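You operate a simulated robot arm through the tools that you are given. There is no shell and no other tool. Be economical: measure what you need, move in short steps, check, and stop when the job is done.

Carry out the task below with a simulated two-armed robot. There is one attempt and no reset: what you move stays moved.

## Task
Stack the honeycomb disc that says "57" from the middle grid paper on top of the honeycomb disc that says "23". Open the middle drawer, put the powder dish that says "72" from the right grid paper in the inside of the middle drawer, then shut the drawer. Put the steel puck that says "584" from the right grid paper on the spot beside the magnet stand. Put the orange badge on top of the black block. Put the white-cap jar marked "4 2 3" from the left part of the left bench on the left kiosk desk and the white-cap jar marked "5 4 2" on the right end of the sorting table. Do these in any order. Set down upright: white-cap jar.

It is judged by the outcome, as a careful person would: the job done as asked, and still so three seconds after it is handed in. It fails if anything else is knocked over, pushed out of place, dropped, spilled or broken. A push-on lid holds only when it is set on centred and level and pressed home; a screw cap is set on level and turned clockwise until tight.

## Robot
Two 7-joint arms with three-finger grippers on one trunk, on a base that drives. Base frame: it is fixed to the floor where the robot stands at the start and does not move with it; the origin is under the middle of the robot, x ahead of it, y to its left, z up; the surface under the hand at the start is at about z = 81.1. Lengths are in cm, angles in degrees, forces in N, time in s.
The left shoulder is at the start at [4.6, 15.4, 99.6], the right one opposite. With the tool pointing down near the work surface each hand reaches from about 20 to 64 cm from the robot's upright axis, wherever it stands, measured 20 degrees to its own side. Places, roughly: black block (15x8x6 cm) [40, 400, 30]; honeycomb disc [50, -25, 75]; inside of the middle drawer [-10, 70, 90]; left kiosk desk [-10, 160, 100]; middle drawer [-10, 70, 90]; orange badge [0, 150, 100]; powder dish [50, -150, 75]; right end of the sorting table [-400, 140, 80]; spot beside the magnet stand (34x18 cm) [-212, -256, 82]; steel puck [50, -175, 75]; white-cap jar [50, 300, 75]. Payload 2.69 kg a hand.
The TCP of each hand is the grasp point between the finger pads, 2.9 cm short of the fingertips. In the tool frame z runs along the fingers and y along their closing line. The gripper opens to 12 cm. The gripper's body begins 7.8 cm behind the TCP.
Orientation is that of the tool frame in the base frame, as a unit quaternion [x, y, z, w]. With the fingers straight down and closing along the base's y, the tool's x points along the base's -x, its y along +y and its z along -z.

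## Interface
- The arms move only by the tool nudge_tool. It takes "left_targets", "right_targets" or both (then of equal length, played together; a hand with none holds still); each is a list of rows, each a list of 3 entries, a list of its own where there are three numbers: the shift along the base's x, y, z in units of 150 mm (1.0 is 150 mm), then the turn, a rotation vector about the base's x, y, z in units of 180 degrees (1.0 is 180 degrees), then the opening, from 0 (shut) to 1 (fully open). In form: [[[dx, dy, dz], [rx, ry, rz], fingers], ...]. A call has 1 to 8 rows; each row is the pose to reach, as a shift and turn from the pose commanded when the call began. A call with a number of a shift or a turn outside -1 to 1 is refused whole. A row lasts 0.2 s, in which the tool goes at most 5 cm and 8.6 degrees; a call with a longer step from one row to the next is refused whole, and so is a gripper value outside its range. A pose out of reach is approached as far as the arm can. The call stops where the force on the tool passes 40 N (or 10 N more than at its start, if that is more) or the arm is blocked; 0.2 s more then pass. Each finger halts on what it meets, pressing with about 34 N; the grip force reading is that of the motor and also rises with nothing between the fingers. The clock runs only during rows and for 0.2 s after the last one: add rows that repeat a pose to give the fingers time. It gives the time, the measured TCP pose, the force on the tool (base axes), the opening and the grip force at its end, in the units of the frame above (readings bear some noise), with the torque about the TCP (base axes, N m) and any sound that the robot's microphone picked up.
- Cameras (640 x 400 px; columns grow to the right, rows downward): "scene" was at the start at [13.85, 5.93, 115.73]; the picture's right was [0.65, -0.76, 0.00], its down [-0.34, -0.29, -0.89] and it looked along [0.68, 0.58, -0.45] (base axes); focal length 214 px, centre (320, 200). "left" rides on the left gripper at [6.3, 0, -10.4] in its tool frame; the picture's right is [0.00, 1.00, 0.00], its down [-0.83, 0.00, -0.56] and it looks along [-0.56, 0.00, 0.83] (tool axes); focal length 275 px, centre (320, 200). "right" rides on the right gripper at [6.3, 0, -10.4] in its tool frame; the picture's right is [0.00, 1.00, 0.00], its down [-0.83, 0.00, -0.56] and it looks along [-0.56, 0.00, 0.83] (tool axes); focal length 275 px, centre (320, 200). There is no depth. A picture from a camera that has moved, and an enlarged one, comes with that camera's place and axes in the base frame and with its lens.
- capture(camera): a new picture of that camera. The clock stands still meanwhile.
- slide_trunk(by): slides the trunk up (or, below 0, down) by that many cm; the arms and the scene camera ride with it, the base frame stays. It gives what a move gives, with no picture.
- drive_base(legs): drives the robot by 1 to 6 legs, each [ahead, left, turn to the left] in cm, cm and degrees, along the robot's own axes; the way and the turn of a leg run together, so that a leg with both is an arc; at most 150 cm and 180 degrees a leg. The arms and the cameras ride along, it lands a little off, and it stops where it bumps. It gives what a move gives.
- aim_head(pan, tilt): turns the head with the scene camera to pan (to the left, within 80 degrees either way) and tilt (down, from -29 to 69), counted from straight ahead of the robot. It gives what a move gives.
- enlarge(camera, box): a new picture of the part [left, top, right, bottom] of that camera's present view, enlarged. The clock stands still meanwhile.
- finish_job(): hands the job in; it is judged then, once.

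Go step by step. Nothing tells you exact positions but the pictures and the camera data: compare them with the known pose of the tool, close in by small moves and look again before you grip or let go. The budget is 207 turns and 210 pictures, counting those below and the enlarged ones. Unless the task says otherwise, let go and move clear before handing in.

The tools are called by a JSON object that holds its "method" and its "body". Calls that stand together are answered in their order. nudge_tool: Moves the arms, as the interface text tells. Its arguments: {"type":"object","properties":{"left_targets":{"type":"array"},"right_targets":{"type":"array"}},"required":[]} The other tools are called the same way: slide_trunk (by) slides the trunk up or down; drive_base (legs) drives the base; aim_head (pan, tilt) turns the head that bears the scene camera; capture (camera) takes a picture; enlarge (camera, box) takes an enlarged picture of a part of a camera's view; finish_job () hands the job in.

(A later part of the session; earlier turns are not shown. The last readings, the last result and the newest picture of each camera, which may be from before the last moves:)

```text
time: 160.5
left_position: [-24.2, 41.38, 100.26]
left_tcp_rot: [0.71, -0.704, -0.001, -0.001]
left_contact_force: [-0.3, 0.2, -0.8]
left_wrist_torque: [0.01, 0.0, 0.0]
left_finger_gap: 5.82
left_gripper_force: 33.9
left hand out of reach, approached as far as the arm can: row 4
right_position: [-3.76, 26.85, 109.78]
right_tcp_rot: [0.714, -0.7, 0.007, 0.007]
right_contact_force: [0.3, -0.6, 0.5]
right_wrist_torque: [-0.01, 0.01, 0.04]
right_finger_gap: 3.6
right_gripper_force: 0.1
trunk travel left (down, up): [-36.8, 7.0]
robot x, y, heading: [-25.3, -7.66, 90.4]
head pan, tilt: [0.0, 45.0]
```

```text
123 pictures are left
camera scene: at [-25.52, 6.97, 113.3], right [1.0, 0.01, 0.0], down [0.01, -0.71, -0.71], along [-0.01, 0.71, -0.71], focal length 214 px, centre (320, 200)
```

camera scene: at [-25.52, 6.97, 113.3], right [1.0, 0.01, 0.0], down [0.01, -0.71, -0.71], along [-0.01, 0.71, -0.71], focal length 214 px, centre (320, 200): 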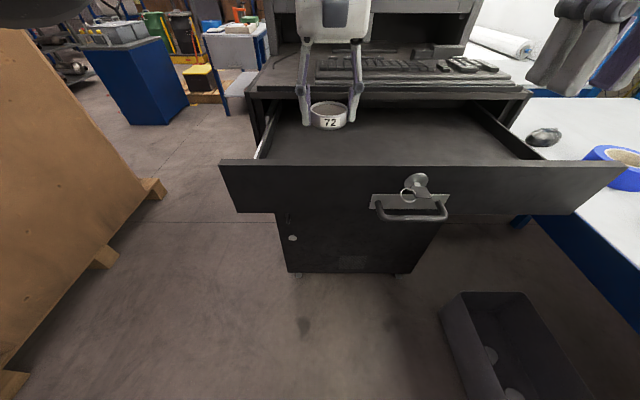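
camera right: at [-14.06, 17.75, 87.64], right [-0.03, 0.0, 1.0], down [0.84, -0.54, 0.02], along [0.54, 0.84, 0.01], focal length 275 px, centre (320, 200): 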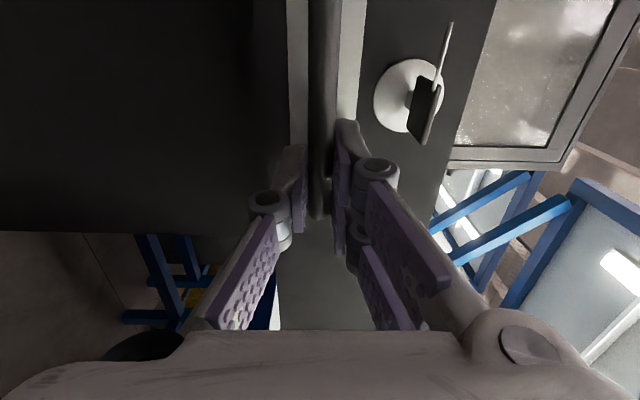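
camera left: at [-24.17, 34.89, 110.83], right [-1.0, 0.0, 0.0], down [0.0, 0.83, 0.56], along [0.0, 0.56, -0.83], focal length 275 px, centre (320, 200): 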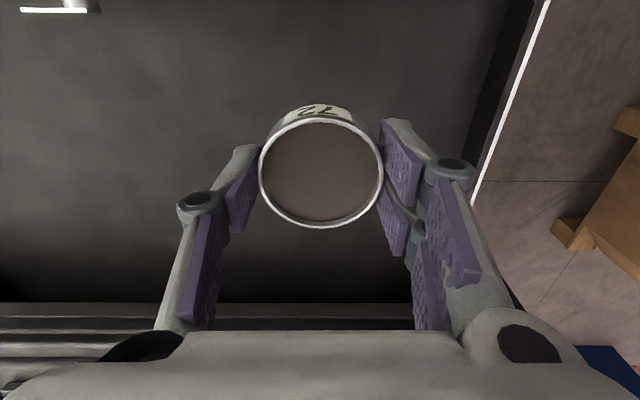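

Lowering into the drawer in stages with force checks.

{"method": "nudge_tool", "body": {"left_targets": [[[0, 0.03, -0.15], [0, 0, 0], 0], [[0, 0.03, -0.3], [0, 0, 0], 0], [[0, 0.03, -0.42], [0, 0, 0], 0], [[0, 0.03, -0.46], [0, 0, 0], 0]]}}

{"method": "enlarge", "body": {"camera": "scene", "box": [240, 60, 440, 185]}}

```text
time: 161.5
left_position: [-24.34, 41.73, 93.47]
left_tcp_rot: [0.71, -0.704, -0.001, -0.001]
left_contact_force: [0.3, 0.7, -0.4]
left_wrist_torque: [0.01, -0.01, -0.01]
left_finger_gap: 5.8
left_gripper_force: 34.0
right_position: [-3.77, 26.99, 109.92]
right_tcp_rot: [0.715, -0.699, 0.008, 0.007]
right_contact_force: [0.7, 0.1, 0.1]
right_wrist_torque: [0.0, -0.02, 0.0]
right_finger_gap: 3.59
right_gripper_force: 0.2
trunk travel left (down, up): [-36.8, 7.0]
robot x, y, heading: [-25.27, -7.84, 90.4]
head pan, tilt: [0.0, 45.0]
```

```text
3.20 times, centred on (340, 122) of scene
camera zoom: at [-25.52, 6.98, 113.29], right [1.0, 0.01, 0.0], down [0.01, -0.71, -0.71], along [-0.01, 0.71, -0.71], focal length 686 px, centre (256, 448)
```

zoom: 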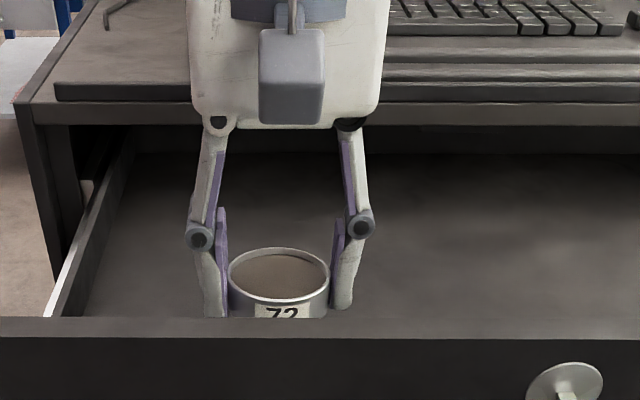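

{"method": "nudge_tool", "body": {"left_targets": [[[0, 0, -0.06], [0, 0, 0], 0], [[0, 0, -0.12], [0, 0, 0], 0], [[0, 0, -0.16], [0, 0, 0], 0], [[0, 0, -0.18], [0, 0, 0], 0]]}}

{"method": "enlarge", "body": {"camera": "scene", "box": [240, 60, 440, 185]}}

{"method": "capture", "body": {"camera": "left"}}

```text
time: 162.6
left_position: [-24.43, 41.82, 91.28]
left_tcp_rot: [0.711, -0.703, -0.003, -0.006]
left_contact_force: [0.1, -1.6, 22.6]
left_wrist_torque: [-0.57, 0.52, -0.06]
left_finger_gap: 5.8
left_gripper_force: 34.1
right_position: [-3.83, 26.96, 109.84]
right_tcp_rot: [0.714, -0.7, 0.007, 0.007]
right_contact_force: [0.0, -0.5, -1.4]
right_wrist_torque: [0.01, -0.02, -0.02]
right_finger_gap: 3.59
right_gripper_force: 0.1
trunk travel left (down, up): [-36.8, 7.0]
robot x, y, heading: [-25.36, -7.87, 90.2]
head pan, tilt: [0.0, 45.0]
stopped in row 4 (left hand): the force on the tool passed its limit at 42 N (the readings are from after the stop); the commanded pose is now the measured one
```

```text
3.20 times, centred on (340, 122) of scene
camera zoom: at [-25.53, 6.88, 113.3], right [1.0, 0.01, 0.0], down [0.01, -0.71, -0.71], along [-0.01, 0.71, -0.71], focal length 686 px, centre (256, 448)
```

zoom: 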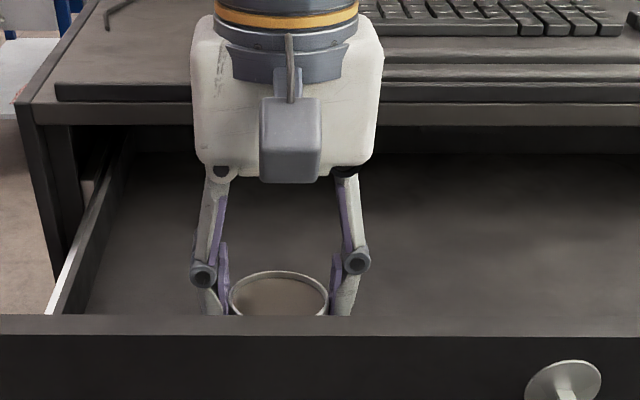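

```text
120 pictures are left
camera left: at [-24.29, 35.38, 101.65], right [-1.0, -0.01, 0.0], down [-0.01, 0.82, 0.57], along [0.0, 0.57, -0.82], focal length 275 px, centre (320, 200)
```

left: 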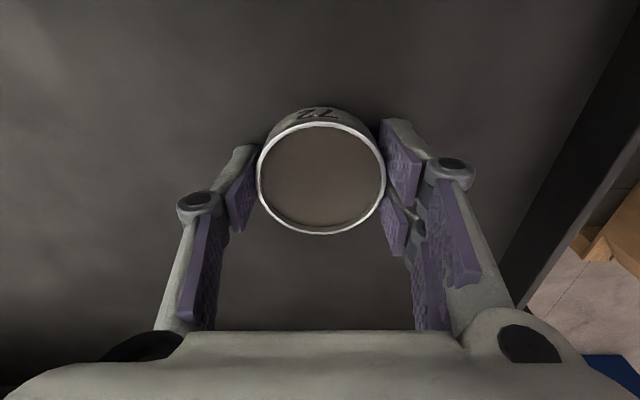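

The dish is on the drawer floor. Easing, releasing and lifting straight up.

{"method": "nudge_tool", "body": {"left_targets": [[[0, 0, 0.012], [0, 0, 0], 0], [[0, 0, 0.012], [0, 0, 0], 0.52], [[0, 0, 0.012], [0, 0, 0], 0.6], [[0, 0, 0.012], [0, 0, 0], 0.65], [[0, 0, 0.15], [0, 0, 0], 0.65], [[0, 0, 0.4], [0, 0, 0], 0.65], [[0, 0, 0.7], [0, 0, 0], 0.65], [[0, 0, 0.95], [0, 0, 0], 0.65]]}}

{"method": "capture", "body": {"camera": "left"}}

{"method": "capture", "body": {"camera": "scene"}}

```text
time: 164.4
left_position: [-24.64, 40.64, 104.72]
left_tcp_rot: [0.711, -0.703, -0.003, -0.004]
left_contact_force: [-0.3, -0.4, 0.2]
left_wrist_torque: [-0.02, -0.02, 0.01]
left_finger_gap: 7.81
left_gripper_force: 0.1
left hand out of reach, approached as far as the arm can: row 8
right_position: [-3.82, 26.87, 109.92]
right_tcp_rot: [0.715, -0.699, 0.007, 0.007]
right_contact_force: [-0.5, -1.1, 0.6]
right_wrist_torque: [0.01, 0.0, 0.0]
right_finger_gap: 3.6
right_gripper_force: 0.2
trunk travel left (down, up): [-36.8, 7.0]
robot x, y, heading: [-25.34, -8.16, 90.3]
head pan, tilt: [0.0, 45.0]
```

```text
119 pictures are left
camera left: at [-24.63, 34.12, 115.16], right [-1.0, -0.01, 0.0], down [0.0, 0.83, 0.56], along [0.0, 0.56, -0.83], focal length 275 px, centre (320, 200)
```

left: 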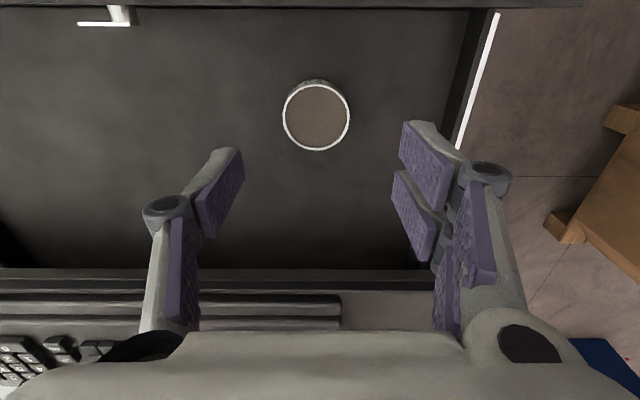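

```text
118 pictures are left
camera scene: at [-25.54, 6.92, 113.31], right [1.0, 0.01, 0.0], down [0.01, -0.71, -0.71], along [-0.01, 0.71, -0.71], focal length 214 px, centre (320, 200)
```

scene: 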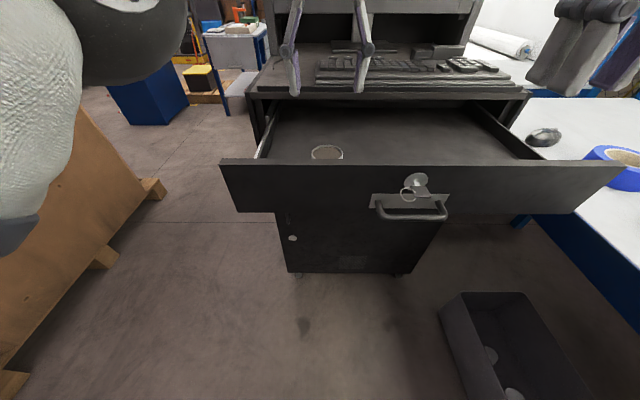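

Dish 72 is in. Now I'll retract the left hand and lower the closed right hand in front of the drawer panel to push it shut.

{"method": "nudge_tool", "body": {"left_targets": [[[-0.1, -0.2, 0], [0, 0, 0], 0.65], [[-0.2, -0.45, 0], [0, 0, 0], 0.65], [[-0.4, -0.7, 0], [0, 0, 0], 0.65], [[-0.55, -0.95, 0], [0, 0, 0], 0.65], [[-0.55, -0.95, 0], [0, 0, 0], 0.65]], "right_targets": [[[0.1, -0.15, 0], [0, 0, 0], 0], [[0.22, -0.2, -0.2], [0, 0, 0], 0], [[0.22, -0.2, -0.5], [0, 0, 0], 0], [[0.22, -0.2, -0.8], [0, 0, 0], 0], [[0.22, -0.2, -1], [0, 0, 0], 0]]}}

{"method": "capture", "body": {"camera": "right"}}

{"method": "capture", "body": {"camera": "scene"}}

```text
time: 165.6
left_position: [-32.76, 26.19, 104.7]
left_tcp_rot: [0.711, -0.704, -0.003, -0.004]
left_contact_force: [0.3, 0.3, -1.4]
left_wrist_torque: [-0.01, 0.0, 0.02]
left_finger_gap: 7.81
left_gripper_force: 0.0
right_position: [-0.57, 23.95, 94.69]
right_tcp_rot: [0.714, -0.7, 0.006, 0.008]
right_contact_force: [0.5, -1.0, 0.2]
right_wrist_torque: [-0.01, -0.01, -0.01]
right_finger_gap: 0.03
right_gripper_force: 28.6
right hand out of reach, approached as far as the arm can: row 1
trunk travel left (down, up): [-36.8, 7.0]
robot x, y, heading: [-25.45, -8.11, 90.5]
head pan, tilt: [0.0, 45.0]
```

```text
117 pictures are left
camera right: at [-0.42, 17.88, 105.13], right [-1.0, -0.03, 0.0], down [-0.02, 0.84, 0.54], along [-0.01, 0.54, -0.84], focal length 275 px, centre (320, 200)
```

right: 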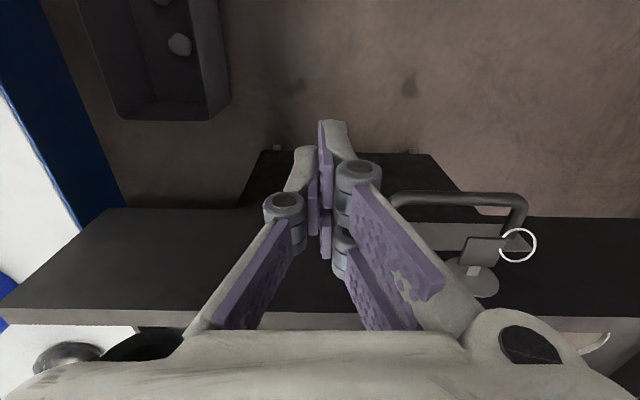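

```text
116 pictures are left
camera scene: at [-25.49, 7.0, 113.29], right [1.0, 0.01, 0.0], down [0.0, -0.71, -0.71], along [-0.01, 0.71, -0.71], focal length 214 px, centre (320, 200)
```

scene: 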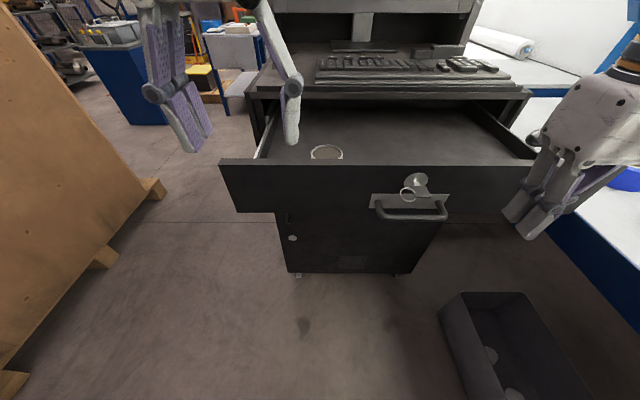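

Fingers are in front of the panel. Lowering a bit more, then driving forward 20 cm to push.

{"method": "nudge_tool", "body": {"right_targets": [[[0, 0, -0.1], [0, 0, 0], 0]]}}

{"method": "drive_base", "body": {"legs": [[20, 0, 0]]}}

{"method": "capture", "body": {"camera": "right"}}

{"method": "capture", "body": {"camera": "scene"}}

```text
time: 166.0
left_position: [-33.01, 26.3, 104.66]
left_tcp_rot: [0.711, -0.703, -0.002, -0.003]
left_contact_force: [0.0, 0.5, 0.5]
left_wrist_torque: [-0.02, -0.03, -0.01]
left_finger_gap: 7.8
left_gripper_force: 0.0
right_position: [-0.51, 24.12, 93.23]
right_tcp_rot: [0.714, -0.7, 0.007, 0.007]
right_contact_force: [0.6, 0.0, 0.1]
right_wrist_torque: [0.01, 0.02, -0.02]
right_finger_gap: 0.01
right_gripper_force: 28.5
trunk travel left (down, up): [-36.8, 7.0]
robot x, y, heading: [-25.25, -7.87, 90.6]
head pan, tilt: [0.0, 45.0]
```

```text
time: 167.6
left_position: [-33.09, 46.07, 104.71]
left_tcp_rot: [0.711, -0.703, -0.003, -0.004]
left_contact_force: [-0.4, 0.8, -0.1]
left_wrist_torque: [-0.02, 0.01, 0.02]
left_finger_gap: 7.83
left_gripper_force: 0.0
right_position: [-0.73, 43.91, 93.34]
right_tcp_rot: [0.715, -0.699, 0.008, 0.006]
right_contact_force: [-0.9, -0.2, -0.5]
right_wrist_torque: [-0.01, -0.03, -0.01]
right_finger_gap: 0.02
right_gripper_force: 28.5
trunk travel left (down, up): [-36.8, 7.0]
robot x, y, heading: [-26.02, 11.75, 90.5]
head pan, tilt: [0.0, 45.0]
```

```text
115 pictures are left
camera right: at [-0.64, 37.83, 103.79], right [-1.0, -0.03, 0.0], down [-0.02, 0.84, 0.54], along [-0.02, 0.54, -0.84], focal length 275 px, centre (320, 200)
```

right: 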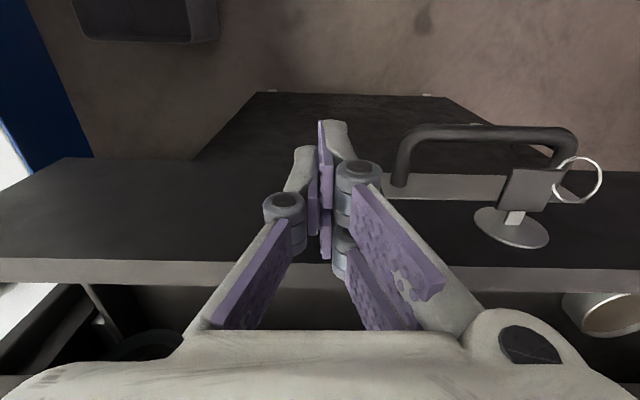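

```text
114 pictures are left
camera scene: at [-25.72, 26.87, 113.28], right [1.0, 0.01, 0.0], down [0.01, -0.71, -0.71], along [-0.01, 0.71, -0.71], focal length 214 px, centre (320, 200)
```

scene: 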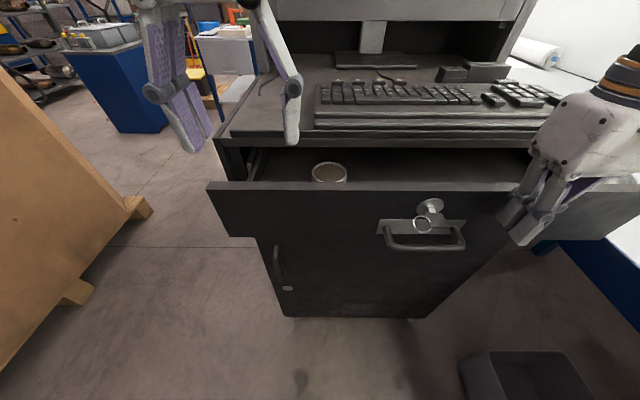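

The drawer is partly shut. Pushing the remaining ~10 cm with the arm.

{"method": "nudge_tool", "body": {"right_targets": [[[0, 0.12, 0], [0, 0, 0], 0], [[0, 0.24, 0], [0, 0, 0], 0], [[0, 0.36, 0], [0, 0, 0], 0], [[0, 0.48, 0], [0, 0, 0], 0], [[0, 0.58, 0], [0, 0, 0], 0], [[0, 0.66, 0], [0, 0, 0], 0], [[0, 0.7, 0], [0, 0, 0], 0]]}}

{"method": "capture", "body": {"camera": "right"}}

{"method": "capture", "body": {"camera": "scene"}}

```text
time: 169.3
left_position: [-33.08, 45.63, 104.73]
left_tcp_rot: [0.711, -0.703, -0.004, -0.005]
left_contact_force: [-0.4, -0.2, 0.1]
left_wrist_torque: [0.03, -0.03, -0.01]
left_finger_gap: 7.8
left_gripper_force: 0.1
right_position: [-0.95, 53.76, 93.26]
right_tcp_rot: [0.716, -0.698, 0.011, 0.012]
right_contact_force: [-1.4, -15.6, 3.6]
right_wrist_torque: [0.86, 0.01, 0.3]
right_finger_gap: 0.0
right_gripper_force: 29.0
trunk travel left (down, up): [-36.8, 7.0]
robot x, y, heading: [-25.48, 11.82, 90.7]
head pan, tilt: [0.0, 45.0]
stopped in row 7 (right hand): the force on the tool passed its limit at 42 N (the readings are from after the stop); the commanded pose is now the measured one
```

```text
113 pictures are left
camera right: at [-0.71, 47.8, 103.83], right [-1.0, -0.03, 0.0], down [-0.03, 0.85, 0.53], along [-0.02, 0.53, -0.85], focal length 275 px, centre (320, 200)
```

right: 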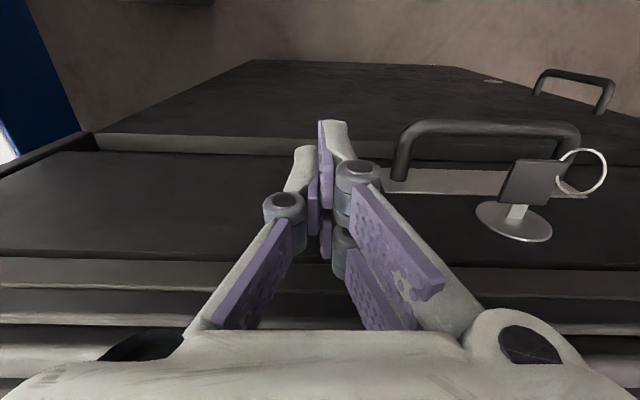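

```text
112 pictures are left
camera scene: at [-25.72, 26.48, 113.34], right [1.0, 0.01, 0.0], down [0.01, -0.71, -0.71], along [-0.01, 0.71, -0.71], focal length 214 px, centre (320, 200)
```

scene: 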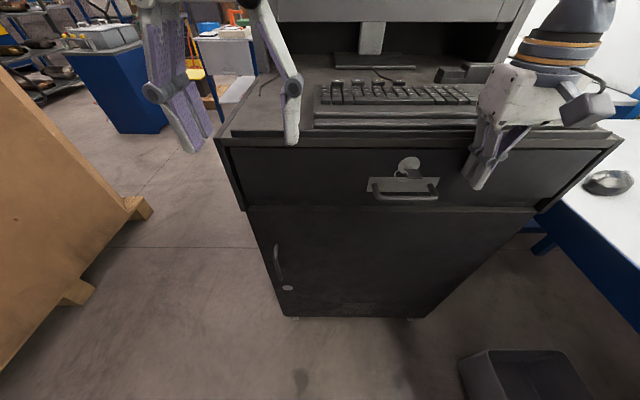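

The drawer is shut. Retracting and driving around toward the left kiosk, then surveying.

{"method": "nudge_tool", "body": {"right_targets": [[[0, -0.15, 0], [0, 0, 0], 0], [[0, -0.4, 0.1], [0, 0, 0], 0.2], [[0, -0.65, 0.3], [0, 0, 0], 0.4], [[0, -0.85, 0.55], [0, 0, 0], 0.5], [[0, -1, 0.8], [0, 0, 0], 0.5]]}}

{"method": "drive_base", "body": {"legs": [[-30, 0, 0], [0, 62, 0], [60, 0, 0]]}}

{"method": "aim_head", "body": {"pan": -35, "tilt": 20}}

{"method": "capture", "body": {"camera": "scene"}}

```text
time: 170.6
left_position: [-33.13, 46.07, 104.72]
left_tcp_rot: [0.711, -0.703, -0.003, -0.003]
left_contact_force: [0.3, -0.7, 0.2]
left_wrist_torque: [0.0, 0.01, 0.01]
left_finger_gap: 7.79
left_gripper_force: 0.0
right_position: [-0.71, 39.06, 105.29]
right_tcp_rot: [0.716, -0.698, 0.011, 0.01]
right_contact_force: [0.3, 0.2, 0.0]
right_wrist_torque: [0.03, -0.01, 0.01]
right_finger_gap: 6.02
right_gripper_force: 0.1
trunk travel left (down, up): [-36.8, 7.0]
robot x, y, heading: [-25.04, 11.93, 90.6]
head pan, tilt: [0.0, 45.0]
```

```text
time: 177.1
left_position: [-92.05, 14.95, 104.65]
left_tcp_rot: [0.714, -0.701, -0.003, -0.004]
left_contact_force: [0.2, 0.6, 0.6]
left_wrist_torque: [0.02, -0.01, 0.01]
left_finger_gap: 7.8
left_gripper_force: 0.1
right_position: [-59.63, 8.44, 105.01]
right_tcp_rot: [0.718, -0.696, 0.009, 0.01]
right_contact_force: [0.2, -0.5, 0.0]
right_wrist_torque: [0.01, -0.03, 0.01]
right_finger_gap: 5.99
right_gripper_force: 0.0
trunk travel left (down, up): [-36.8, 7.0]
robot x, y, heading: [-83.95, -18.88, 90.8]
head pan, tilt: [0.0, 45.0]
stopped in leg 2: the robot was blocked; the commanded pose is now the measured one
```

```text
time: 178.1
left_position: [-92.11, 14.9, 104.71]
left_tcp_rot: [0.714, -0.701, -0.003, -0.004]
left_contact_force: [-0.2, -0.8, 0.2]
left_wrist_torque: [-0.01, -0.01, 0.0]
left_finger_gap: 7.84
left_gripper_force: 0.0
right_position: [-59.65, 8.42, 105.1]
right_tcp_rot: [0.718, -0.696, 0.011, 0.01]
right_contact_force: [-0.3, 0.4, 0.5]
right_wrist_torque: [-0.01, 0.0, 0.02]
right_finger_gap: 5.99
right_gripper_force: 0.1
trunk travel left (down, up): [-36.8, 7.0]
robot x, y, heading: [-84.01, -19.27, 90.7]
head pan, tilt: [-35.0, 20.0]
```

```text
111 pictures are left
camera scene: at [-79.25, -4.71, 117.15], right [0.83, -0.56, 0.0], down [-0.19, -0.28, -0.94], along [0.53, 0.78, -0.34], focal length 214 px, centre (320, 200)
```

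scene: 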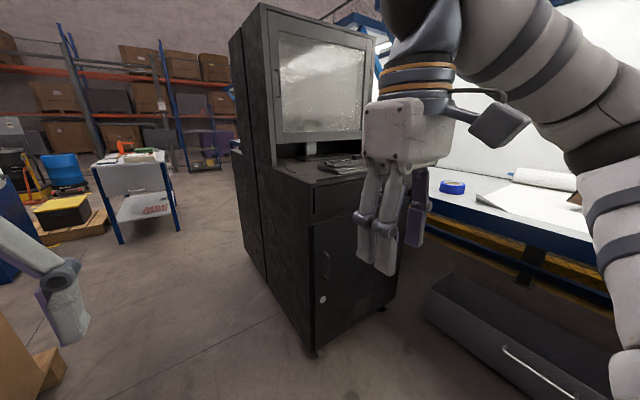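

The base bumped something to the left. Let me look there.

{"method": "aim_head", "body": {"pan": 70, "tilt": 40}}

{"method": "capture", "body": {"camera": "scene"}}

{"method": "aim_head", "body": {"pan": 20, "tilt": 25}}

{"method": "capture", "body": {"camera": "scene"}}

```text
time: 179.9
left_position: [-92.18, 15.04, 104.65]
left_tcp_rot: [0.714, -0.7, -0.002, -0.004]
left_contact_force: [0.5, 0.4, 0.9]
left_wrist_torque: [-0.03, 0.02, 0.01]
left_finger_gap: 7.81
left_gripper_force: 0.0
right_position: [-59.77, 8.26, 105.05]
right_tcp_rot: [0.718, -0.696, 0.011, 0.01]
right_contact_force: [-0.3, -0.3, 0.5]
right_wrist_torque: [0.02, -0.01, 0.01]
right_finger_gap: 5.99
right_gripper_force: 0.1
trunk travel left (down, up): [-36.8, 7.0]
robot x, y, heading: [-84.18, -19.25, 91.0]
head pan, tilt: [70.0, 40.0]
```

```text
110 pictures are left
camera scene: at [-92.5, -9.64, 114.02], right [0.33, 0.94, 0.0], down [0.61, -0.21, -0.77], along [-0.72, 0.25, -0.64], focal length 214 px, centre (320, 200)
```

scene: 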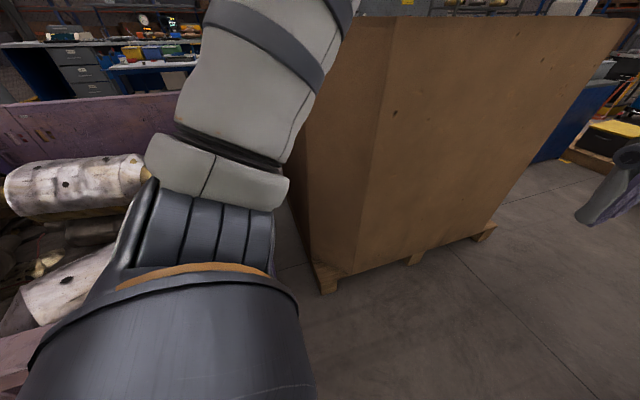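

```text
time: 181.1
left_position: [-92.11, 14.95, 104.61]
left_tcp_rot: [0.714, -0.7, -0.002, -0.003]
left_contact_force: [0.1, 0.3, -0.3]
left_wrist_torque: [-0.02, -0.02, 0.01]
left_finger_gap: 7.78
left_gripper_force: 0.0
right_position: [-59.64, 8.28, 105.17]
right_tcp_rot: [0.718, -0.696, 0.011, 0.01]
right_contact_force: [-0.8, -0.3, -0.5]
right_wrist_torque: [-0.01, -0.02, 0.0]
right_finger_gap: 6.02
right_gripper_force: 0.1
trunk travel left (down, up): [-36.8, 7.0]
robot x, y, heading: [-84.56, -19.05, 90.7]
head pan, tilt: [20.0, 25.0]
```

```text
109 pictures are left
camera scene: at [-87.76, -3.82, 116.35], right [0.93, 0.36, 0.0], down [0.15, -0.4, -0.91], along [-0.32, 0.85, -0.42], focal length 214 px, centre (320, 200)
```

scene: 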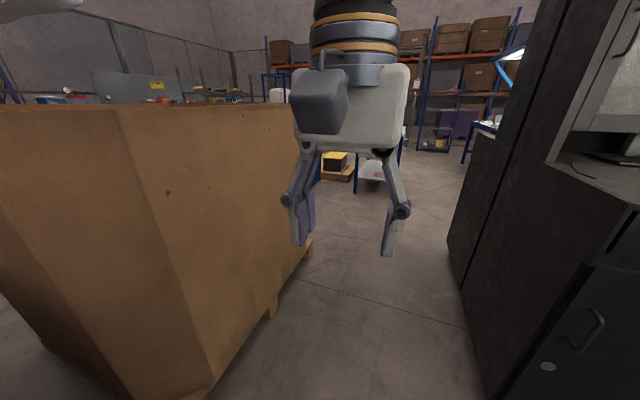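

It was the scrap bin at my left (heavy). I'll ease right a little and go forward through the aisle to look at the left kiosk.

{"method": "drive_base", "body": {"legs": [[0, -4, -0.8], [105, 0, 0]]}}

{"method": "aim_head", "body": {"pan": -60, "tilt": 15}}

{"method": "capture", "body": {"camera": "scene"}}

{"method": "aim_head", "body": {"pan": 0, "tilt": 15}}

{"method": "capture", "body": {"camera": "scene"}}

```text
time: 186.1
left_position: [-85.99, 102.07, 105.41]
left_tcp_rot: [-0.693, 0.721, 0.009, 0.013]
left_contact_force: [0.1, 0.0, 0.0]
left_wrist_torque: [0.01, 0.01, -0.01]
left_finger_gap: 7.8
left_gripper_force: 0.0
right_position: [-54.21, 92.85, 106.27]
right_tcp_rot: [0.709, -0.705, -0.006, -0.017]
right_contact_force: [-0.1, 1.5, -0.7]
right_wrist_torque: [-0.01, -0.03, 0.01]
right_finger_gap: 5.99
right_gripper_force: 0.1
trunk travel left (down, up): [-36.8, 7.0]
robot x, y, heading: [-79.84, 69.99, 87.5]
head pan, tilt: [20.0, 25.0]
stopped in leg 2: the robot was blocked; the commanded pose is now the measured one
```

```text
time: 187.6
left_position: [-86.02, 102.02, 105.47]
left_tcp_rot: [-0.694, 0.72, 0.01, 0.014]
left_contact_force: [-0.6, 0.3, -0.5]
left_wrist_torque: [-0.04, -0.02, 0.01]
left_finger_gap: 7.81
left_gripper_force: 0.0
right_position: [-54.11, 92.82, 106.4]
right_tcp_rot: [0.709, -0.705, -0.007, -0.019]
right_contact_force: [1.0, 0.1, 0.3]
right_wrist_torque: [0.0, 0.01, 0.02]
right_finger_gap: 6.01
right_gripper_force: 0.1
trunk travel left (down, up): [-36.8, 7.0]
robot x, y, heading: [-79.61, 69.96, 87.7]
head pan, tilt: [-60.0, 15.0]
```

```text
108 pictures are left
camera scene: at [-71.66, 78.37, 118.26], right [0.47, -0.89, -0.02], down [-0.22, -0.1, -0.97], along [0.86, 0.46, -0.24], focal length 214 px, centre (320, 200)
```

scene: 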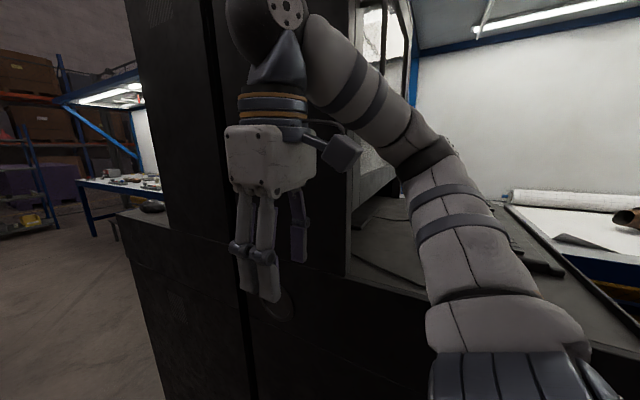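

```text
time: 188.9
left_position: [-86.02, 101.99, 105.49]
left_tcp_rot: [-0.694, 0.72, 0.01, 0.014]
left_contact_force: [-0.5, 0.0, 0.4]
left_wrist_torque: [-0.03, 0.0, -0.02]
left_finger_gap: 7.81
left_gripper_force: 0.0
right_position: [-54.2, 92.82, 106.41]
right_tcp_rot: [0.71, -0.704, -0.007, -0.019]
right_contact_force: [-0.3, -0.4, 0.6]
right_wrist_torque: [-0.02, 0.06, 0.02]
right_finger_gap: 6.01
right_gripper_force: 0.1
trunk travel left (down, up): [-36.8, 7.0]
robot x, y, heading: [-79.79, 69.93, 87.7]
head pan, tilt: [0.0, 15.0]
```

```text
107 pictures are left
camera scene: at [-79.57, 83.38, 118.34], right [1.0, -0.04, 0.0], down [-0.01, -0.24, -0.97], along [0.04, 0.97, -0.24], focal length 214 px, centre (320, 200)
```

scene: 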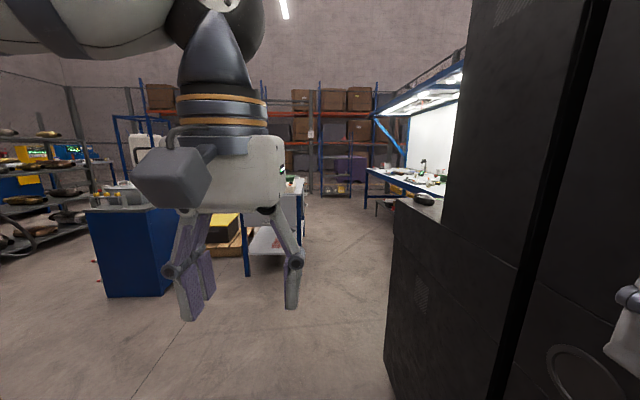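

I see the robot was blocked by the kiosk side on my right; kiosks stand back-to-back, so the left kiosk's desk faces +y. I'll shift left and continue up the aisle.

{"method": "drive_base", "body": {"legs": [[0, 10, 2], [70, 0, 0], [70, 0, 0]]}}

{"method": "aim_head", "body": {"pan": -70, "tilt": 20}}

{"method": "capture", "body": {"camera": "scene"}}

```text
time: 190.9
left_position: [-98.6, 105.14, 104.96]
left_tcp_rot: [-0.707, 0.708, 0.002, 0.012]
left_contact_force: [-0.2, -0.3, -0.6]
left_wrist_torque: [0.0, 0.01, 0.0]
left_finger_gap: 7.77
left_gripper_force: 0.1
right_position: [-66.45, 97.19, 106.17]
right_tcp_rot: [0.72, -0.693, 0.004, -0.013]
right_contact_force: [-0.2, 0.2, 0.6]
right_wrist_torque: [-0.02, 0.0, 0.01]
right_finger_gap: 5.98
right_gripper_force: 0.0
trunk travel left (down, up): [-36.8, 7.0]
robot x, y, heading: [-90.22, 71.53, 89.9]
head pan, tilt: [0.0, 15.0]
stopped in leg 2: the robot was blocked; the commanded pose is now the measured one
```

```text
time: 192.3
left_position: [-98.82, 105.03, 104.94]
left_tcp_rot: [0.708, -0.706, -0.001, -0.013]
left_contact_force: [0.8, -0.4, 0.0]
left_wrist_torque: [-0.01, -0.02, -0.01]
left_finger_gap: 7.77
left_gripper_force: 0.0
right_position: [-66.57, 97.3, 106.11]
right_tcp_rot: [0.721, -0.692, 0.006, -0.013]
right_contact_force: [0.4, 0.2, 0.1]
right_wrist_torque: [0.01, 0.01, 0.0]
right_finger_gap: 6.01
right_gripper_force: 0.0
trunk travel left (down, up): [-36.8, 7.0]
robot x, y, heading: [-89.89, 71.54, 89.7]
head pan, tilt: [-70.0, 20.0]
```

```text
106 pictures are left
camera scene: at [-83.0, 80.65, 117.39], right [0.34, -0.94, 0.0], down [-0.31, -0.11, -0.95], along [0.89, 0.32, -0.32], focal length 214 px, centre (320, 200)
```

scene: 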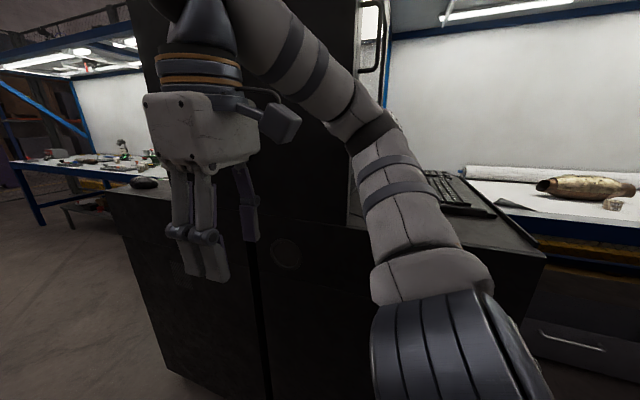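

Still blocked going forward; checking the left side.

{"method": "aim_head", "body": {"pan": 60, "tilt": 40}}

{"method": "capture", "body": {"camera": "scene"}}

{"method": "aim_head", "body": {"pan": -40, "tilt": 65}}

{"method": "capture", "body": {"camera": "scene"}}

```text
time: 194.4
left_position: [-98.78, 105.04, 104.94]
left_tcp_rot: [0.707, -0.707, 0.0, -0.013]
left_contact_force: [-0.6, -0.7, -0.4]
left_wrist_torque: [-0.01, 0.01, 0.03]
left_finger_gap: 7.8
left_gripper_force: 0.0
right_position: [-66.58, 97.37, 105.99]
right_tcp_rot: [0.721, -0.693, 0.006, -0.012]
right_contact_force: [-0.3, 0.1, -1.4]
right_wrist_torque: [0.01, -0.02, -0.01]
right_finger_gap: 6.02
right_gripper_force: 0.0
trunk travel left (down, up): [-36.8, 7.0]
robot x, y, heading: [-90.37, 72.04, 90.3]
head pan, tilt: [60.0, 40.0]
```

```text
105 pictures are left
camera scene: at [-99.04, 81.76, 114.0], right [0.5, 0.86, 0.02], down [0.57, -0.32, -0.76], along [-0.65, 0.39, -0.65], focal length 214 px, centre (320, 200)
```

scene: 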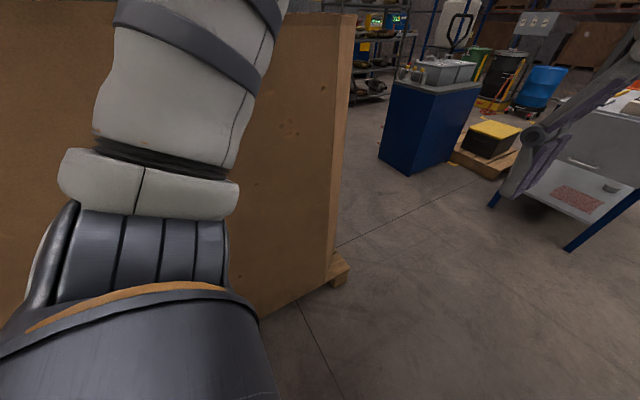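

```text
time: 196.2
left_position: [-98.73, 105.08, 104.88]
left_tcp_rot: [-0.707, 0.707, 0.001, 0.013]
left_contact_force: [-0.5, 0.6, -0.8]
left_wrist_torque: [0.0, 0.02, 0.0]
left_finger_gap: 7.81
left_gripper_force: 0.1
right_position: [-66.46, 97.23, 106.18]
right_tcp_rot: [0.72, -0.694, 0.006, -0.012]
right_contact_force: [-0.2, 0.0, 0.4]
right_wrist_torque: [-0.02, 0.0, -0.03]
right_finger_gap: 5.98
right_gripper_force: 0.0
trunk travel left (down, up): [-36.8, 7.0]
robot x, y, heading: [-89.4, 71.96, 89.7]
head pan, tilt: [-40.0, 65.0]
```

```text
104 pictures are left
camera scene: at [-87.73, 82.17, 110.95], right [0.77, -0.64, 0.01], down [-0.58, -0.69, -0.44], along [0.29, 0.33, -0.9], focal length 214 px, centre (320, 200)
```

scene: 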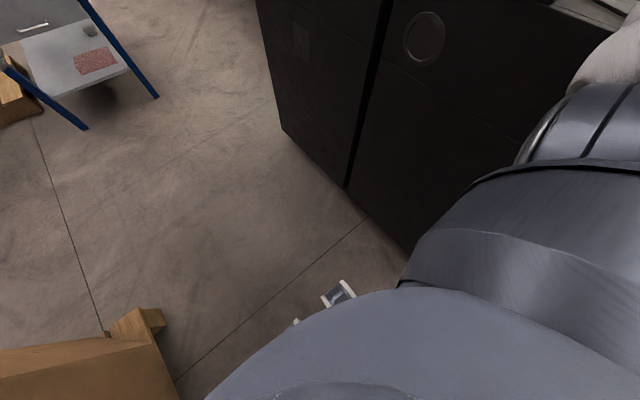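

Both elbows flare out with hands tucked in, wedging in the aisle. I'll back up a bit, extend the hands forward to bring the elbows in, and centre between the kiosk and crate.

{"method": "drive_base", "body": {"legs": [[-12, 0, 0]]}}

{"method": "nudge_tool", "body": {"left_targets": [[[0, 0.25, -0.1], [0, 0, 0], 0.5], [[0, 0.5, -0.2], [0, 0, 0], 0.5], [[0, 0.75, -0.3], [0, 0, 0], 0.5], [[0, 1, -0.5], [0, 0, 0], 0.5], [[0, 1, -0.7], [0, 0, 0], 0.5]], "right_targets": [[[0, 0.25, -0.1], [0, 0, 0], 0.5], [[0, 0.5, -0.2], [0, 0, 0], 0.5], [[0, 0.75, -0.4], [0, 0, 0], 0.5], [[0, 1, -0.6], [0, 0, 0], 0.5], [[0, 1, -0.8], [0, 0, 0], 0.5]]}}

{"method": "nudge_tool", "body": {"left_targets": [[[0, 0.2, 0], [0, 0, 0], 0.5], [[0, 0.4, 0], [0, 0, 0], 0.5]], "right_targets": [[[0, 0.3, 0], [0, 0, 0], 0.5], [[0, 0.6, 0], [0, 0, 0], 0.5]]}}

{"method": "drive_base", "body": {"legs": [[0, 5, 0], [100, 0, 0]]}}

```text
time: 197.4
left_position: [-97.19, 93.86, 104.88]
left_tcp_rot: [0.707, -0.707, -0.004, -0.003]
left_contact_force: [0.8, 0.0, 0.1]
left_wrist_torque: [0.04, 0.0, -0.03]
left_finger_gap: 7.76
left_gripper_force: 0.0
right_position: [-64.88, 85.95, 105.37]
right_tcp_rot: [0.72, -0.694, 0.003, -0.003]
right_contact_force: [-0.3, -0.5, 0.7]
right_wrist_torque: [0.06, 0.03, 0.01]
right_finger_gap: 6.01
right_gripper_force: 0.2
trunk travel left (down, up): [-36.8, 7.0]
robot x, y, heading: [-89.84, 59.84, 89.7]
head pan, tilt: [-40.0, 65.0]
```

```text
time: 198.6
left_position: [-97.0, 108.96, 94.4]
left_tcp_rot: [0.708, -0.707, -0.003, -0.004]
left_contact_force: [0.4, -0.3, -0.5]
left_wrist_torque: [0.01, -0.04, 0.02]
left_finger_gap: 6.01
left_gripper_force: 0.0
right_position: [-64.99, 101.14, 93.45]
right_tcp_rot: [0.721, -0.693, 0.003, -0.003]
right_contact_force: [0.3, 0.0, 0.5]
right_wrist_torque: [0.02, 0.0, 0.0]
right_finger_gap: 5.99
right_gripper_force: 0.0
trunk travel left (down, up): [-36.8, 7.0]
robot x, y, heading: [-90.11, 59.87, 90.0]
head pan, tilt: [-40.0, 65.0]
```

```text
time: 199.2
left_position: [-97.16, 115.09, 94.06]
left_tcp_rot: [-0.707, 0.707, 0.002, 0.003]
left_contact_force: [-0.3, 0.3, 0.0]
left_wrist_torque: [-0.05, 0.03, 0.0]
left_finger_gap: 6.01
left_gripper_force: 0.1
right_position: [-64.88, 109.94, 93.42]
right_tcp_rot: [0.721, -0.693, 0.002, -0.004]
right_contact_force: [-0.1, 0.1, -0.3]
right_wrist_torque: [-0.04, 0.0, 0.04]
right_finger_gap: 5.99
right_gripper_force: 0.1
trunk travel left (down, up): [-36.8, 7.0]
robot x, y, heading: [-89.88, 59.77, 89.7]
head pan, tilt: [-40.0, 65.0]
```

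```text
time: 205.0
left_position: [-100.8, 213.57, 94.15]
left_tcp_rot: [-0.703, 0.711, 0.002, 0.004]
left_contact_force: [-0.2, 0.4, -0.9]
left_wrist_torque: [-0.02, 0.0, 0.02]
left_finger_gap: 6.01
left_gripper_force: 0.1
right_position: [-68.66, 208.21, 93.47]
right_tcp_rot: [0.717, -0.697, 0.003, -0.003]
right_contact_force: [0.1, 0.1, -0.8]
right_wrist_torque: [-0.05, -0.01, -0.01]
right_finger_gap: 6.0
right_gripper_force: 0.0
trunk travel left (down, up): [-36.8, 7.0]
robot x, y, heading: [-94.29, 158.2, 89.5]
head pan, tilt: [-40.0, 65.0]
```

Through the aisle now at y≈158. Looking right at the left kiosk and ahead to the left bench.

{"method": "aim_head", "body": {"pan": -75, "tilt": 20}}

{"method": "capture", "body": {"camera": "scene"}}

{"method": "aim_head", "body": {"pan": -30, "tilt": 15}}

{"method": "capture", "body": {"camera": "scene"}}

```text
time: 206.1
left_position: [-100.81, 213.53, 94.27]
left_tcp_rot: [-0.703, 0.711, 0.003, 0.004]
left_contact_force: [0.5, -1.0, 0.2]
left_wrist_torque: [0.0, -0.01, 0.0]
left_finger_gap: 6.02
left_gripper_force: 0.0
right_position: [-68.65, 208.21, 93.54]
right_tcp_rot: [0.716, -0.698, 0.003, -0.003]
right_contact_force: [-0.3, -0.4, 0.0]
right_wrist_torque: [0.04, 0.01, 0.01]
right_finger_gap: 5.99
right_gripper_force: 0.0
trunk travel left (down, up): [-36.8, 7.0]
robot x, y, heading: [-94.33, 157.94, 89.4]
head pan, tilt: [-75.0, 20.0]
```

```text
103 pictures are left
camera scene: at [-85.09, 167.32, 117.15], right [0.25, -0.97, 0.0], down [-0.33, -0.08, -0.94], along [0.91, 0.23, -0.34], focal length 214 px, centre (320, 200)
```

scene: 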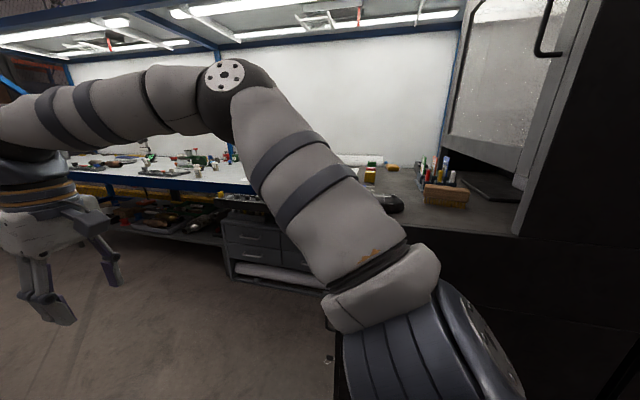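

```text
time: 207.2
left_position: [-100.89, 213.59, 94.15]
left_tcp_rot: [-0.703, 0.711, 0.003, 0.005]
left_contact_force: [0.4, -0.7, 0.5]
left_wrist_torque: [-0.03, 0.02, 0.02]
left_finger_gap: 5.99
left_gripper_force: 0.2
right_position: [-68.77, 208.24, 93.53]
right_tcp_rot: [0.717, -0.697, 0.003, -0.004]
right_contact_force: [-0.3, -0.1, 0.8]
right_wrist_torque: [-0.01, -0.05, 0.02]
right_finger_gap: 6.0
right_gripper_force: 0.0
trunk travel left (down, up): [-36.8, 7.0]
robot x, y, heading: [-94.0, 158.15, 89.5]
head pan, tilt: [-30.0, 15.0]
```

```text
102 pictures are left
camera scene: at [-89.33, 173.04, 117.97], right [0.86, -0.51, 0.0], down [-0.13, -0.22, -0.97], along [0.49, 0.83, -0.26], focal length 214 px, centre (320, 200)
```

scene: 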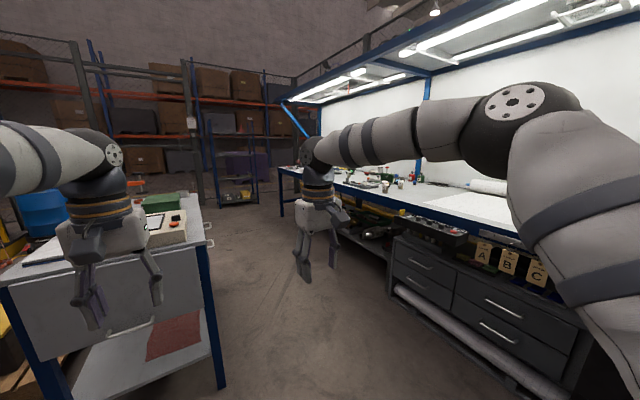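

A table stands ahead-left, so I'll tuck the hands, move up to y≈188 and turn right to pass in front of the left kiosk (front at y≈180).

{"method": "nudge_tool", "body": {"left_targets": [[[0, -0.25, 0.1], [0, 0, 0], 0.5], [[0, -0.5, 0.2], [0, 0, 0], 0.5], [[0, -0.75, 0.4], [0, 0, 0], 0.5], [[0, -1, 0.6], [0, 0, 0], 0.5]], "right_targets": [[[0, -0.25, 0.1], [0, 0, 0], 0.5], [[0, -0.5, 0.2], [0, 0, 0], 0.5], [[0, -0.75, 0.4], [0, 0, 0], 0.5], [[0, -0.9, 0.6], [0, 0, 0], 0.5]]}}

{"method": "drive_base", "body": {"legs": [[30, 0, 0], [0, 0, -90], [35, 22, 0]]}}

{"method": "aim_head", "body": {"pan": -45, "tilt": 25}}

{"method": "capture", "body": {"camera": "scene"}}

```text
time: 208.2
left_position: [-100.96, 198.43, 103.41]
left_tcp_rot: [-0.704, 0.71, 0.004, 0.004]
left_contact_force: [0.4, 0.1, 0.1]
left_wrist_torque: [0.03, -0.02, 0.0]
left_finger_gap: 6.0
left_gripper_force: 0.0
right_position: [-68.33, 194.7, 102.57]
right_tcp_rot: [0.716, -0.698, 0.003, -0.004]
right_contact_force: [0.9, -0.4, 0.1]
right_wrist_torque: [0.02, -0.02, -0.01]
right_finger_gap: 6.0
right_gripper_force: 0.1
trunk travel left (down, up): [-36.8, 7.0]
robot x, y, heading: [-93.91, 158.49, 89.2]
head pan, tilt: [-30.0, 15.0]
```

```text
time: 216.2
left_position: [-18.84, 218.24, 103.34]
left_tcp_rot: [-0.011, 1.0, -0.001, 0.004]
left_contact_force: [0.0, 0.4, -0.5]
left_wrist_torque: [-0.01, -0.01, -0.02]
left_finger_gap: 6.01
left_gripper_force: 0.0
right_position: [-21.44, 185.64, 102.61]
right_tcp_rot: [-0.03, 1.0, -0.005, 0.0]
right_contact_force: [0.4, 0.1, 0.0]
right_wrist_torque: [0.0, -0.01, -0.02]
right_finger_gap: 5.99
right_gripper_force: 0.0
trunk travel left (down, up): [-36.8, 7.0]
robot x, y, heading: [-58.54, 209.64, 1.4]
head pan, tilt: [-30.0, 15.0]
```

```text
time: 217.0
left_position: [-18.86, 218.1, 103.41]
left_tcp_rot: [-0.01, 1.0, -0.001, 0.006]
left_contact_force: [-0.5, -0.3, -0.6]
left_wrist_torque: [0.0, 0.01, 0.01]
left_finger_gap: 6.0
left_gripper_force: 0.1
right_position: [-21.52, 185.56, 102.67]
right_tcp_rot: [-0.029, 1.0, -0.004, 0.0]
right_contact_force: [0.4, -0.5, 0.3]
right_wrist_torque: [-0.01, 0.0, -0.03]
right_finger_gap: 5.98
right_gripper_force: 0.0
trunk travel left (down, up): [-36.8, 7.0]
robot x, y, heading: [-59.02, 210.01, 1.1]
head pan, tilt: [-45.0, 25.0]
```

```text
101 pictures are left
camera scene: at [-45.41, 203.86, 116.36], right [-0.69, -0.72, 0.0], down [-0.3, 0.29, -0.91], along [0.65, -0.63, -0.42], focal length 214 px, centre (320, 200)
```

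scene: 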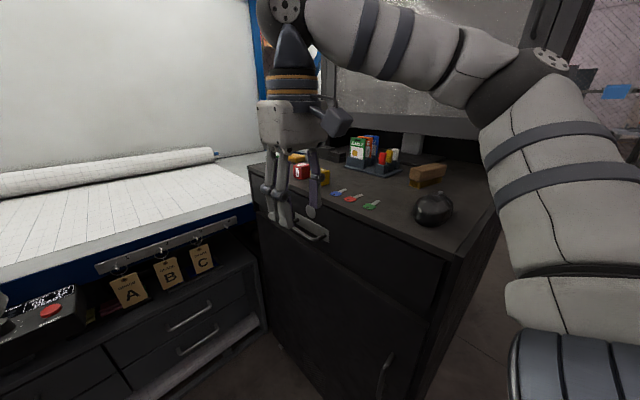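

I can see keys, markers and small boxes on the desk. I'll back away a bit (+y), turn to face the desk and slide in front of it.

{"method": "drive_base", "body": {"legs": [[0, 16, 0], [0, 0, -91.2], [0, 44, 0]]}}

{"method": "aim_head", "body": {"pan": 0, "tilt": 30}}

{"method": "capture", "body": {"camera": "scene"}}

{"method": "enlarge", "body": {"camera": "scene", "box": [200, 120, 480, 240]}}

```text
time: 226.2
left_position: [-7.57, 186.28, 103.45]
left_tcp_rot: [0.703, 0.711, -0.004, 0.003]
left_contact_force: [-0.2, -0.7, 0.4]
left_wrist_torque: [-0.01, -0.02, 0.02]
left_finger_gap: 6.0
left_gripper_force: 0.0
right_position: [-40.08, 189.38, 102.49]
right_tcp_rot: [0.689, 0.725, -0.003, -0.003]
right_contact_force: [1.1, 0.2, -1.1]
right_wrist_torque: [-0.05, 0.04, 0.0]
right_finger_gap: 6.0
right_gripper_force: 0.0
trunk travel left (down, up): [-36.8, 7.0]
robot x, y, heading: [-15.08, 226.24, -89.4]
head pan, tilt: [-45.0, 25.0]
```

```text
time: 227.3
left_position: [-7.54, 186.36, 103.5]
left_tcp_rot: [0.703, 0.711, -0.004, 0.005]
left_contact_force: [-0.1, -0.6, 0.2]
left_wrist_torque: [0.0, -0.01, 0.0]
left_finger_gap: 5.99
left_gripper_force: 0.1
right_position: [-40.2, 189.37, 102.59]
right_tcp_rot: [0.689, 0.725, -0.003, -0.003]
right_contact_force: [-0.1, -0.6, -0.5]
right_wrist_torque: [0.0, -0.01, -0.04]
right_finger_gap: 5.98
right_gripper_force: 0.0
trunk travel left (down, up): [-36.8, 7.0]
robot x, y, heading: [-15.47, 226.85, -89.3]
head pan, tilt: [0.0, 30.0]
```

```text
100 pictures are left
camera scene: at [-15.12, 210.46, 115.55], right [-1.0, -0.01, 0.0], down [0.0, 0.5, -0.87], along [0.01, -0.87, -0.5], focal length 214 px, centre (320, 200)
```

scene: 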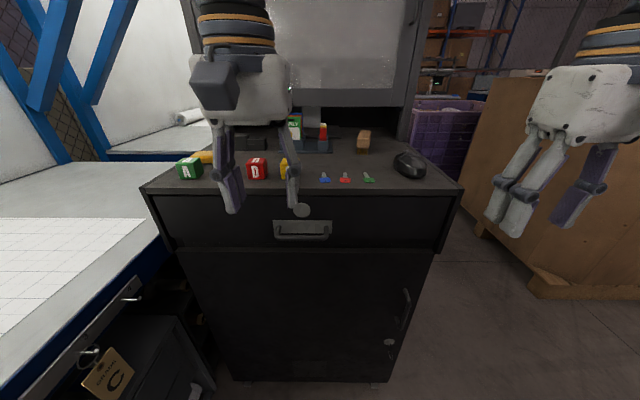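

```text
2.29 times, centred on (340, 180) of scene
camera zoom: at [-15.12, 210.46, 115.55], right [-1.0, -0.01, 0.0], down [0.0, 0.5, -0.87], along [0.01, -0.87, -0.5], focal length 490 px, centre (274, 246)
```

zoom: 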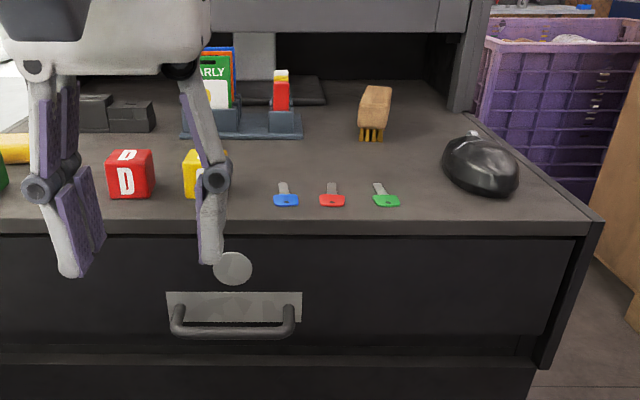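

Badges seem to stand in a rack behind my left hand. I'll pull that hand back to see the orange badge.

{"method": "nudge_tool", "body": {"left_targets": [[[0.2, 0.1, 0], [0, 0, 0], 0.5], [[0.5, 0.2, 0.05], [0, 0, 0], 0.5], [[0.8, 0.25, 0.1], [0, 0, 0], 0.5], [[1, 0.25, 0.1], [0, 0, 0], 0.5]]}}

{"method": "drive_base", "body": {"legs": [[16, 0, 0]]}}

{"method": "capture", "body": {"camera": "scene"}}

{"method": "enlarge", "body": {"camera": "scene", "box": [230, 90, 430, 215]}}

```text
time: 228.3
left_position: [7.51, 190.2, 104.88]
left_tcp_rot: [0.702, 0.712, -0.004, 0.004]
left_contact_force: [0.6, -0.7, -0.7]
left_wrist_torque: [-0.02, 0.02, -0.02]
left_finger_gap: 6.02
left_gripper_force: 0.0
right_position: [-40.16, 189.41, 102.54]
right_tcp_rot: [0.689, 0.725, -0.004, -0.004]
right_contact_force: [0.2, 0.4, 0.1]
right_wrist_torque: [0.01, -0.05, 0.0]
right_finger_gap: 5.99
right_gripper_force: 0.0
trunk travel left (down, up): [-36.8, 7.0]
robot x, y, heading: [-15.31, 226.45, -89.5]
head pan, tilt: [0.0, 30.0]
```

```text
time: 229.7
left_position: [7.57, 173.8, 104.92]
left_tcp_rot: [0.703, 0.711, -0.003, 0.004]
left_contact_force: [0.0, -0.2, 0.0]
left_wrist_torque: [0.02, -0.03, -0.01]
left_finger_gap: 5.99
left_gripper_force: 0.0
right_position: [-40.1, 173.22, 102.55]
right_tcp_rot: [0.69, 0.723, -0.002, -0.003]
right_contact_force: [-0.3, -1.2, -0.7]
right_wrist_torque: [0.02, 0.01, 0.0]
right_finger_gap: 6.01
right_gripper_force: 0.1
trunk travel left (down, up): [-36.8, 7.0]
robot x, y, heading: [-14.9, 210.6, -89.4]
head pan, tilt: [0.0, 30.0]
```

```text
98 pictures are left
camera scene: at [-14.99, 194.3, 115.54], right [-1.0, -0.01, 0.0], down [0.0, 0.5, -0.87], along [0.01, -0.87, -0.5], focal length 214 px, centre (320, 200)
```

scene: 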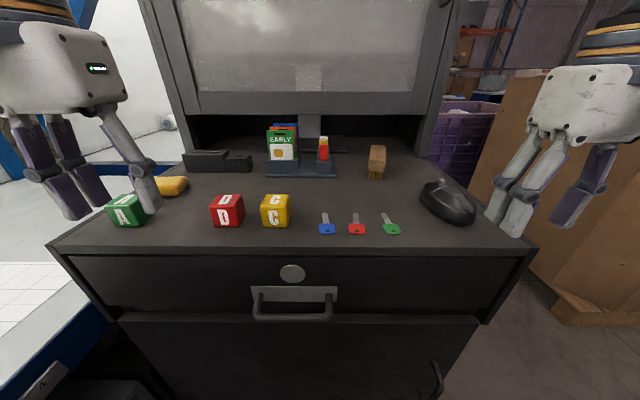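

```text
3.20 times, centred on (330, 152) of scene
camera zoom: at [-14.99, 194.3, 115.54], right [-1.0, -0.01, 0.0], down [0.0, 0.5, -0.87], along [0.01, -0.87, -0.5], focal length 686 px, centre (288, 352)
```

zoom: 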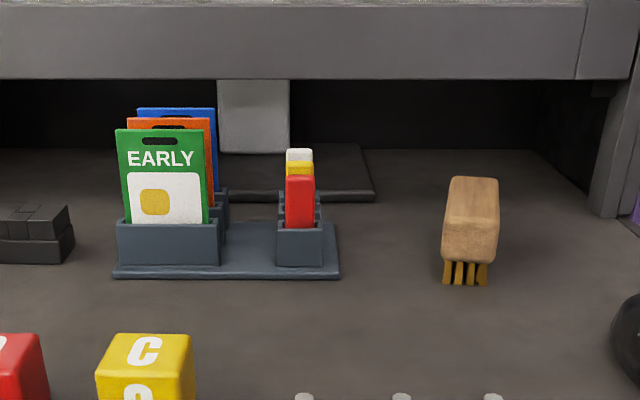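

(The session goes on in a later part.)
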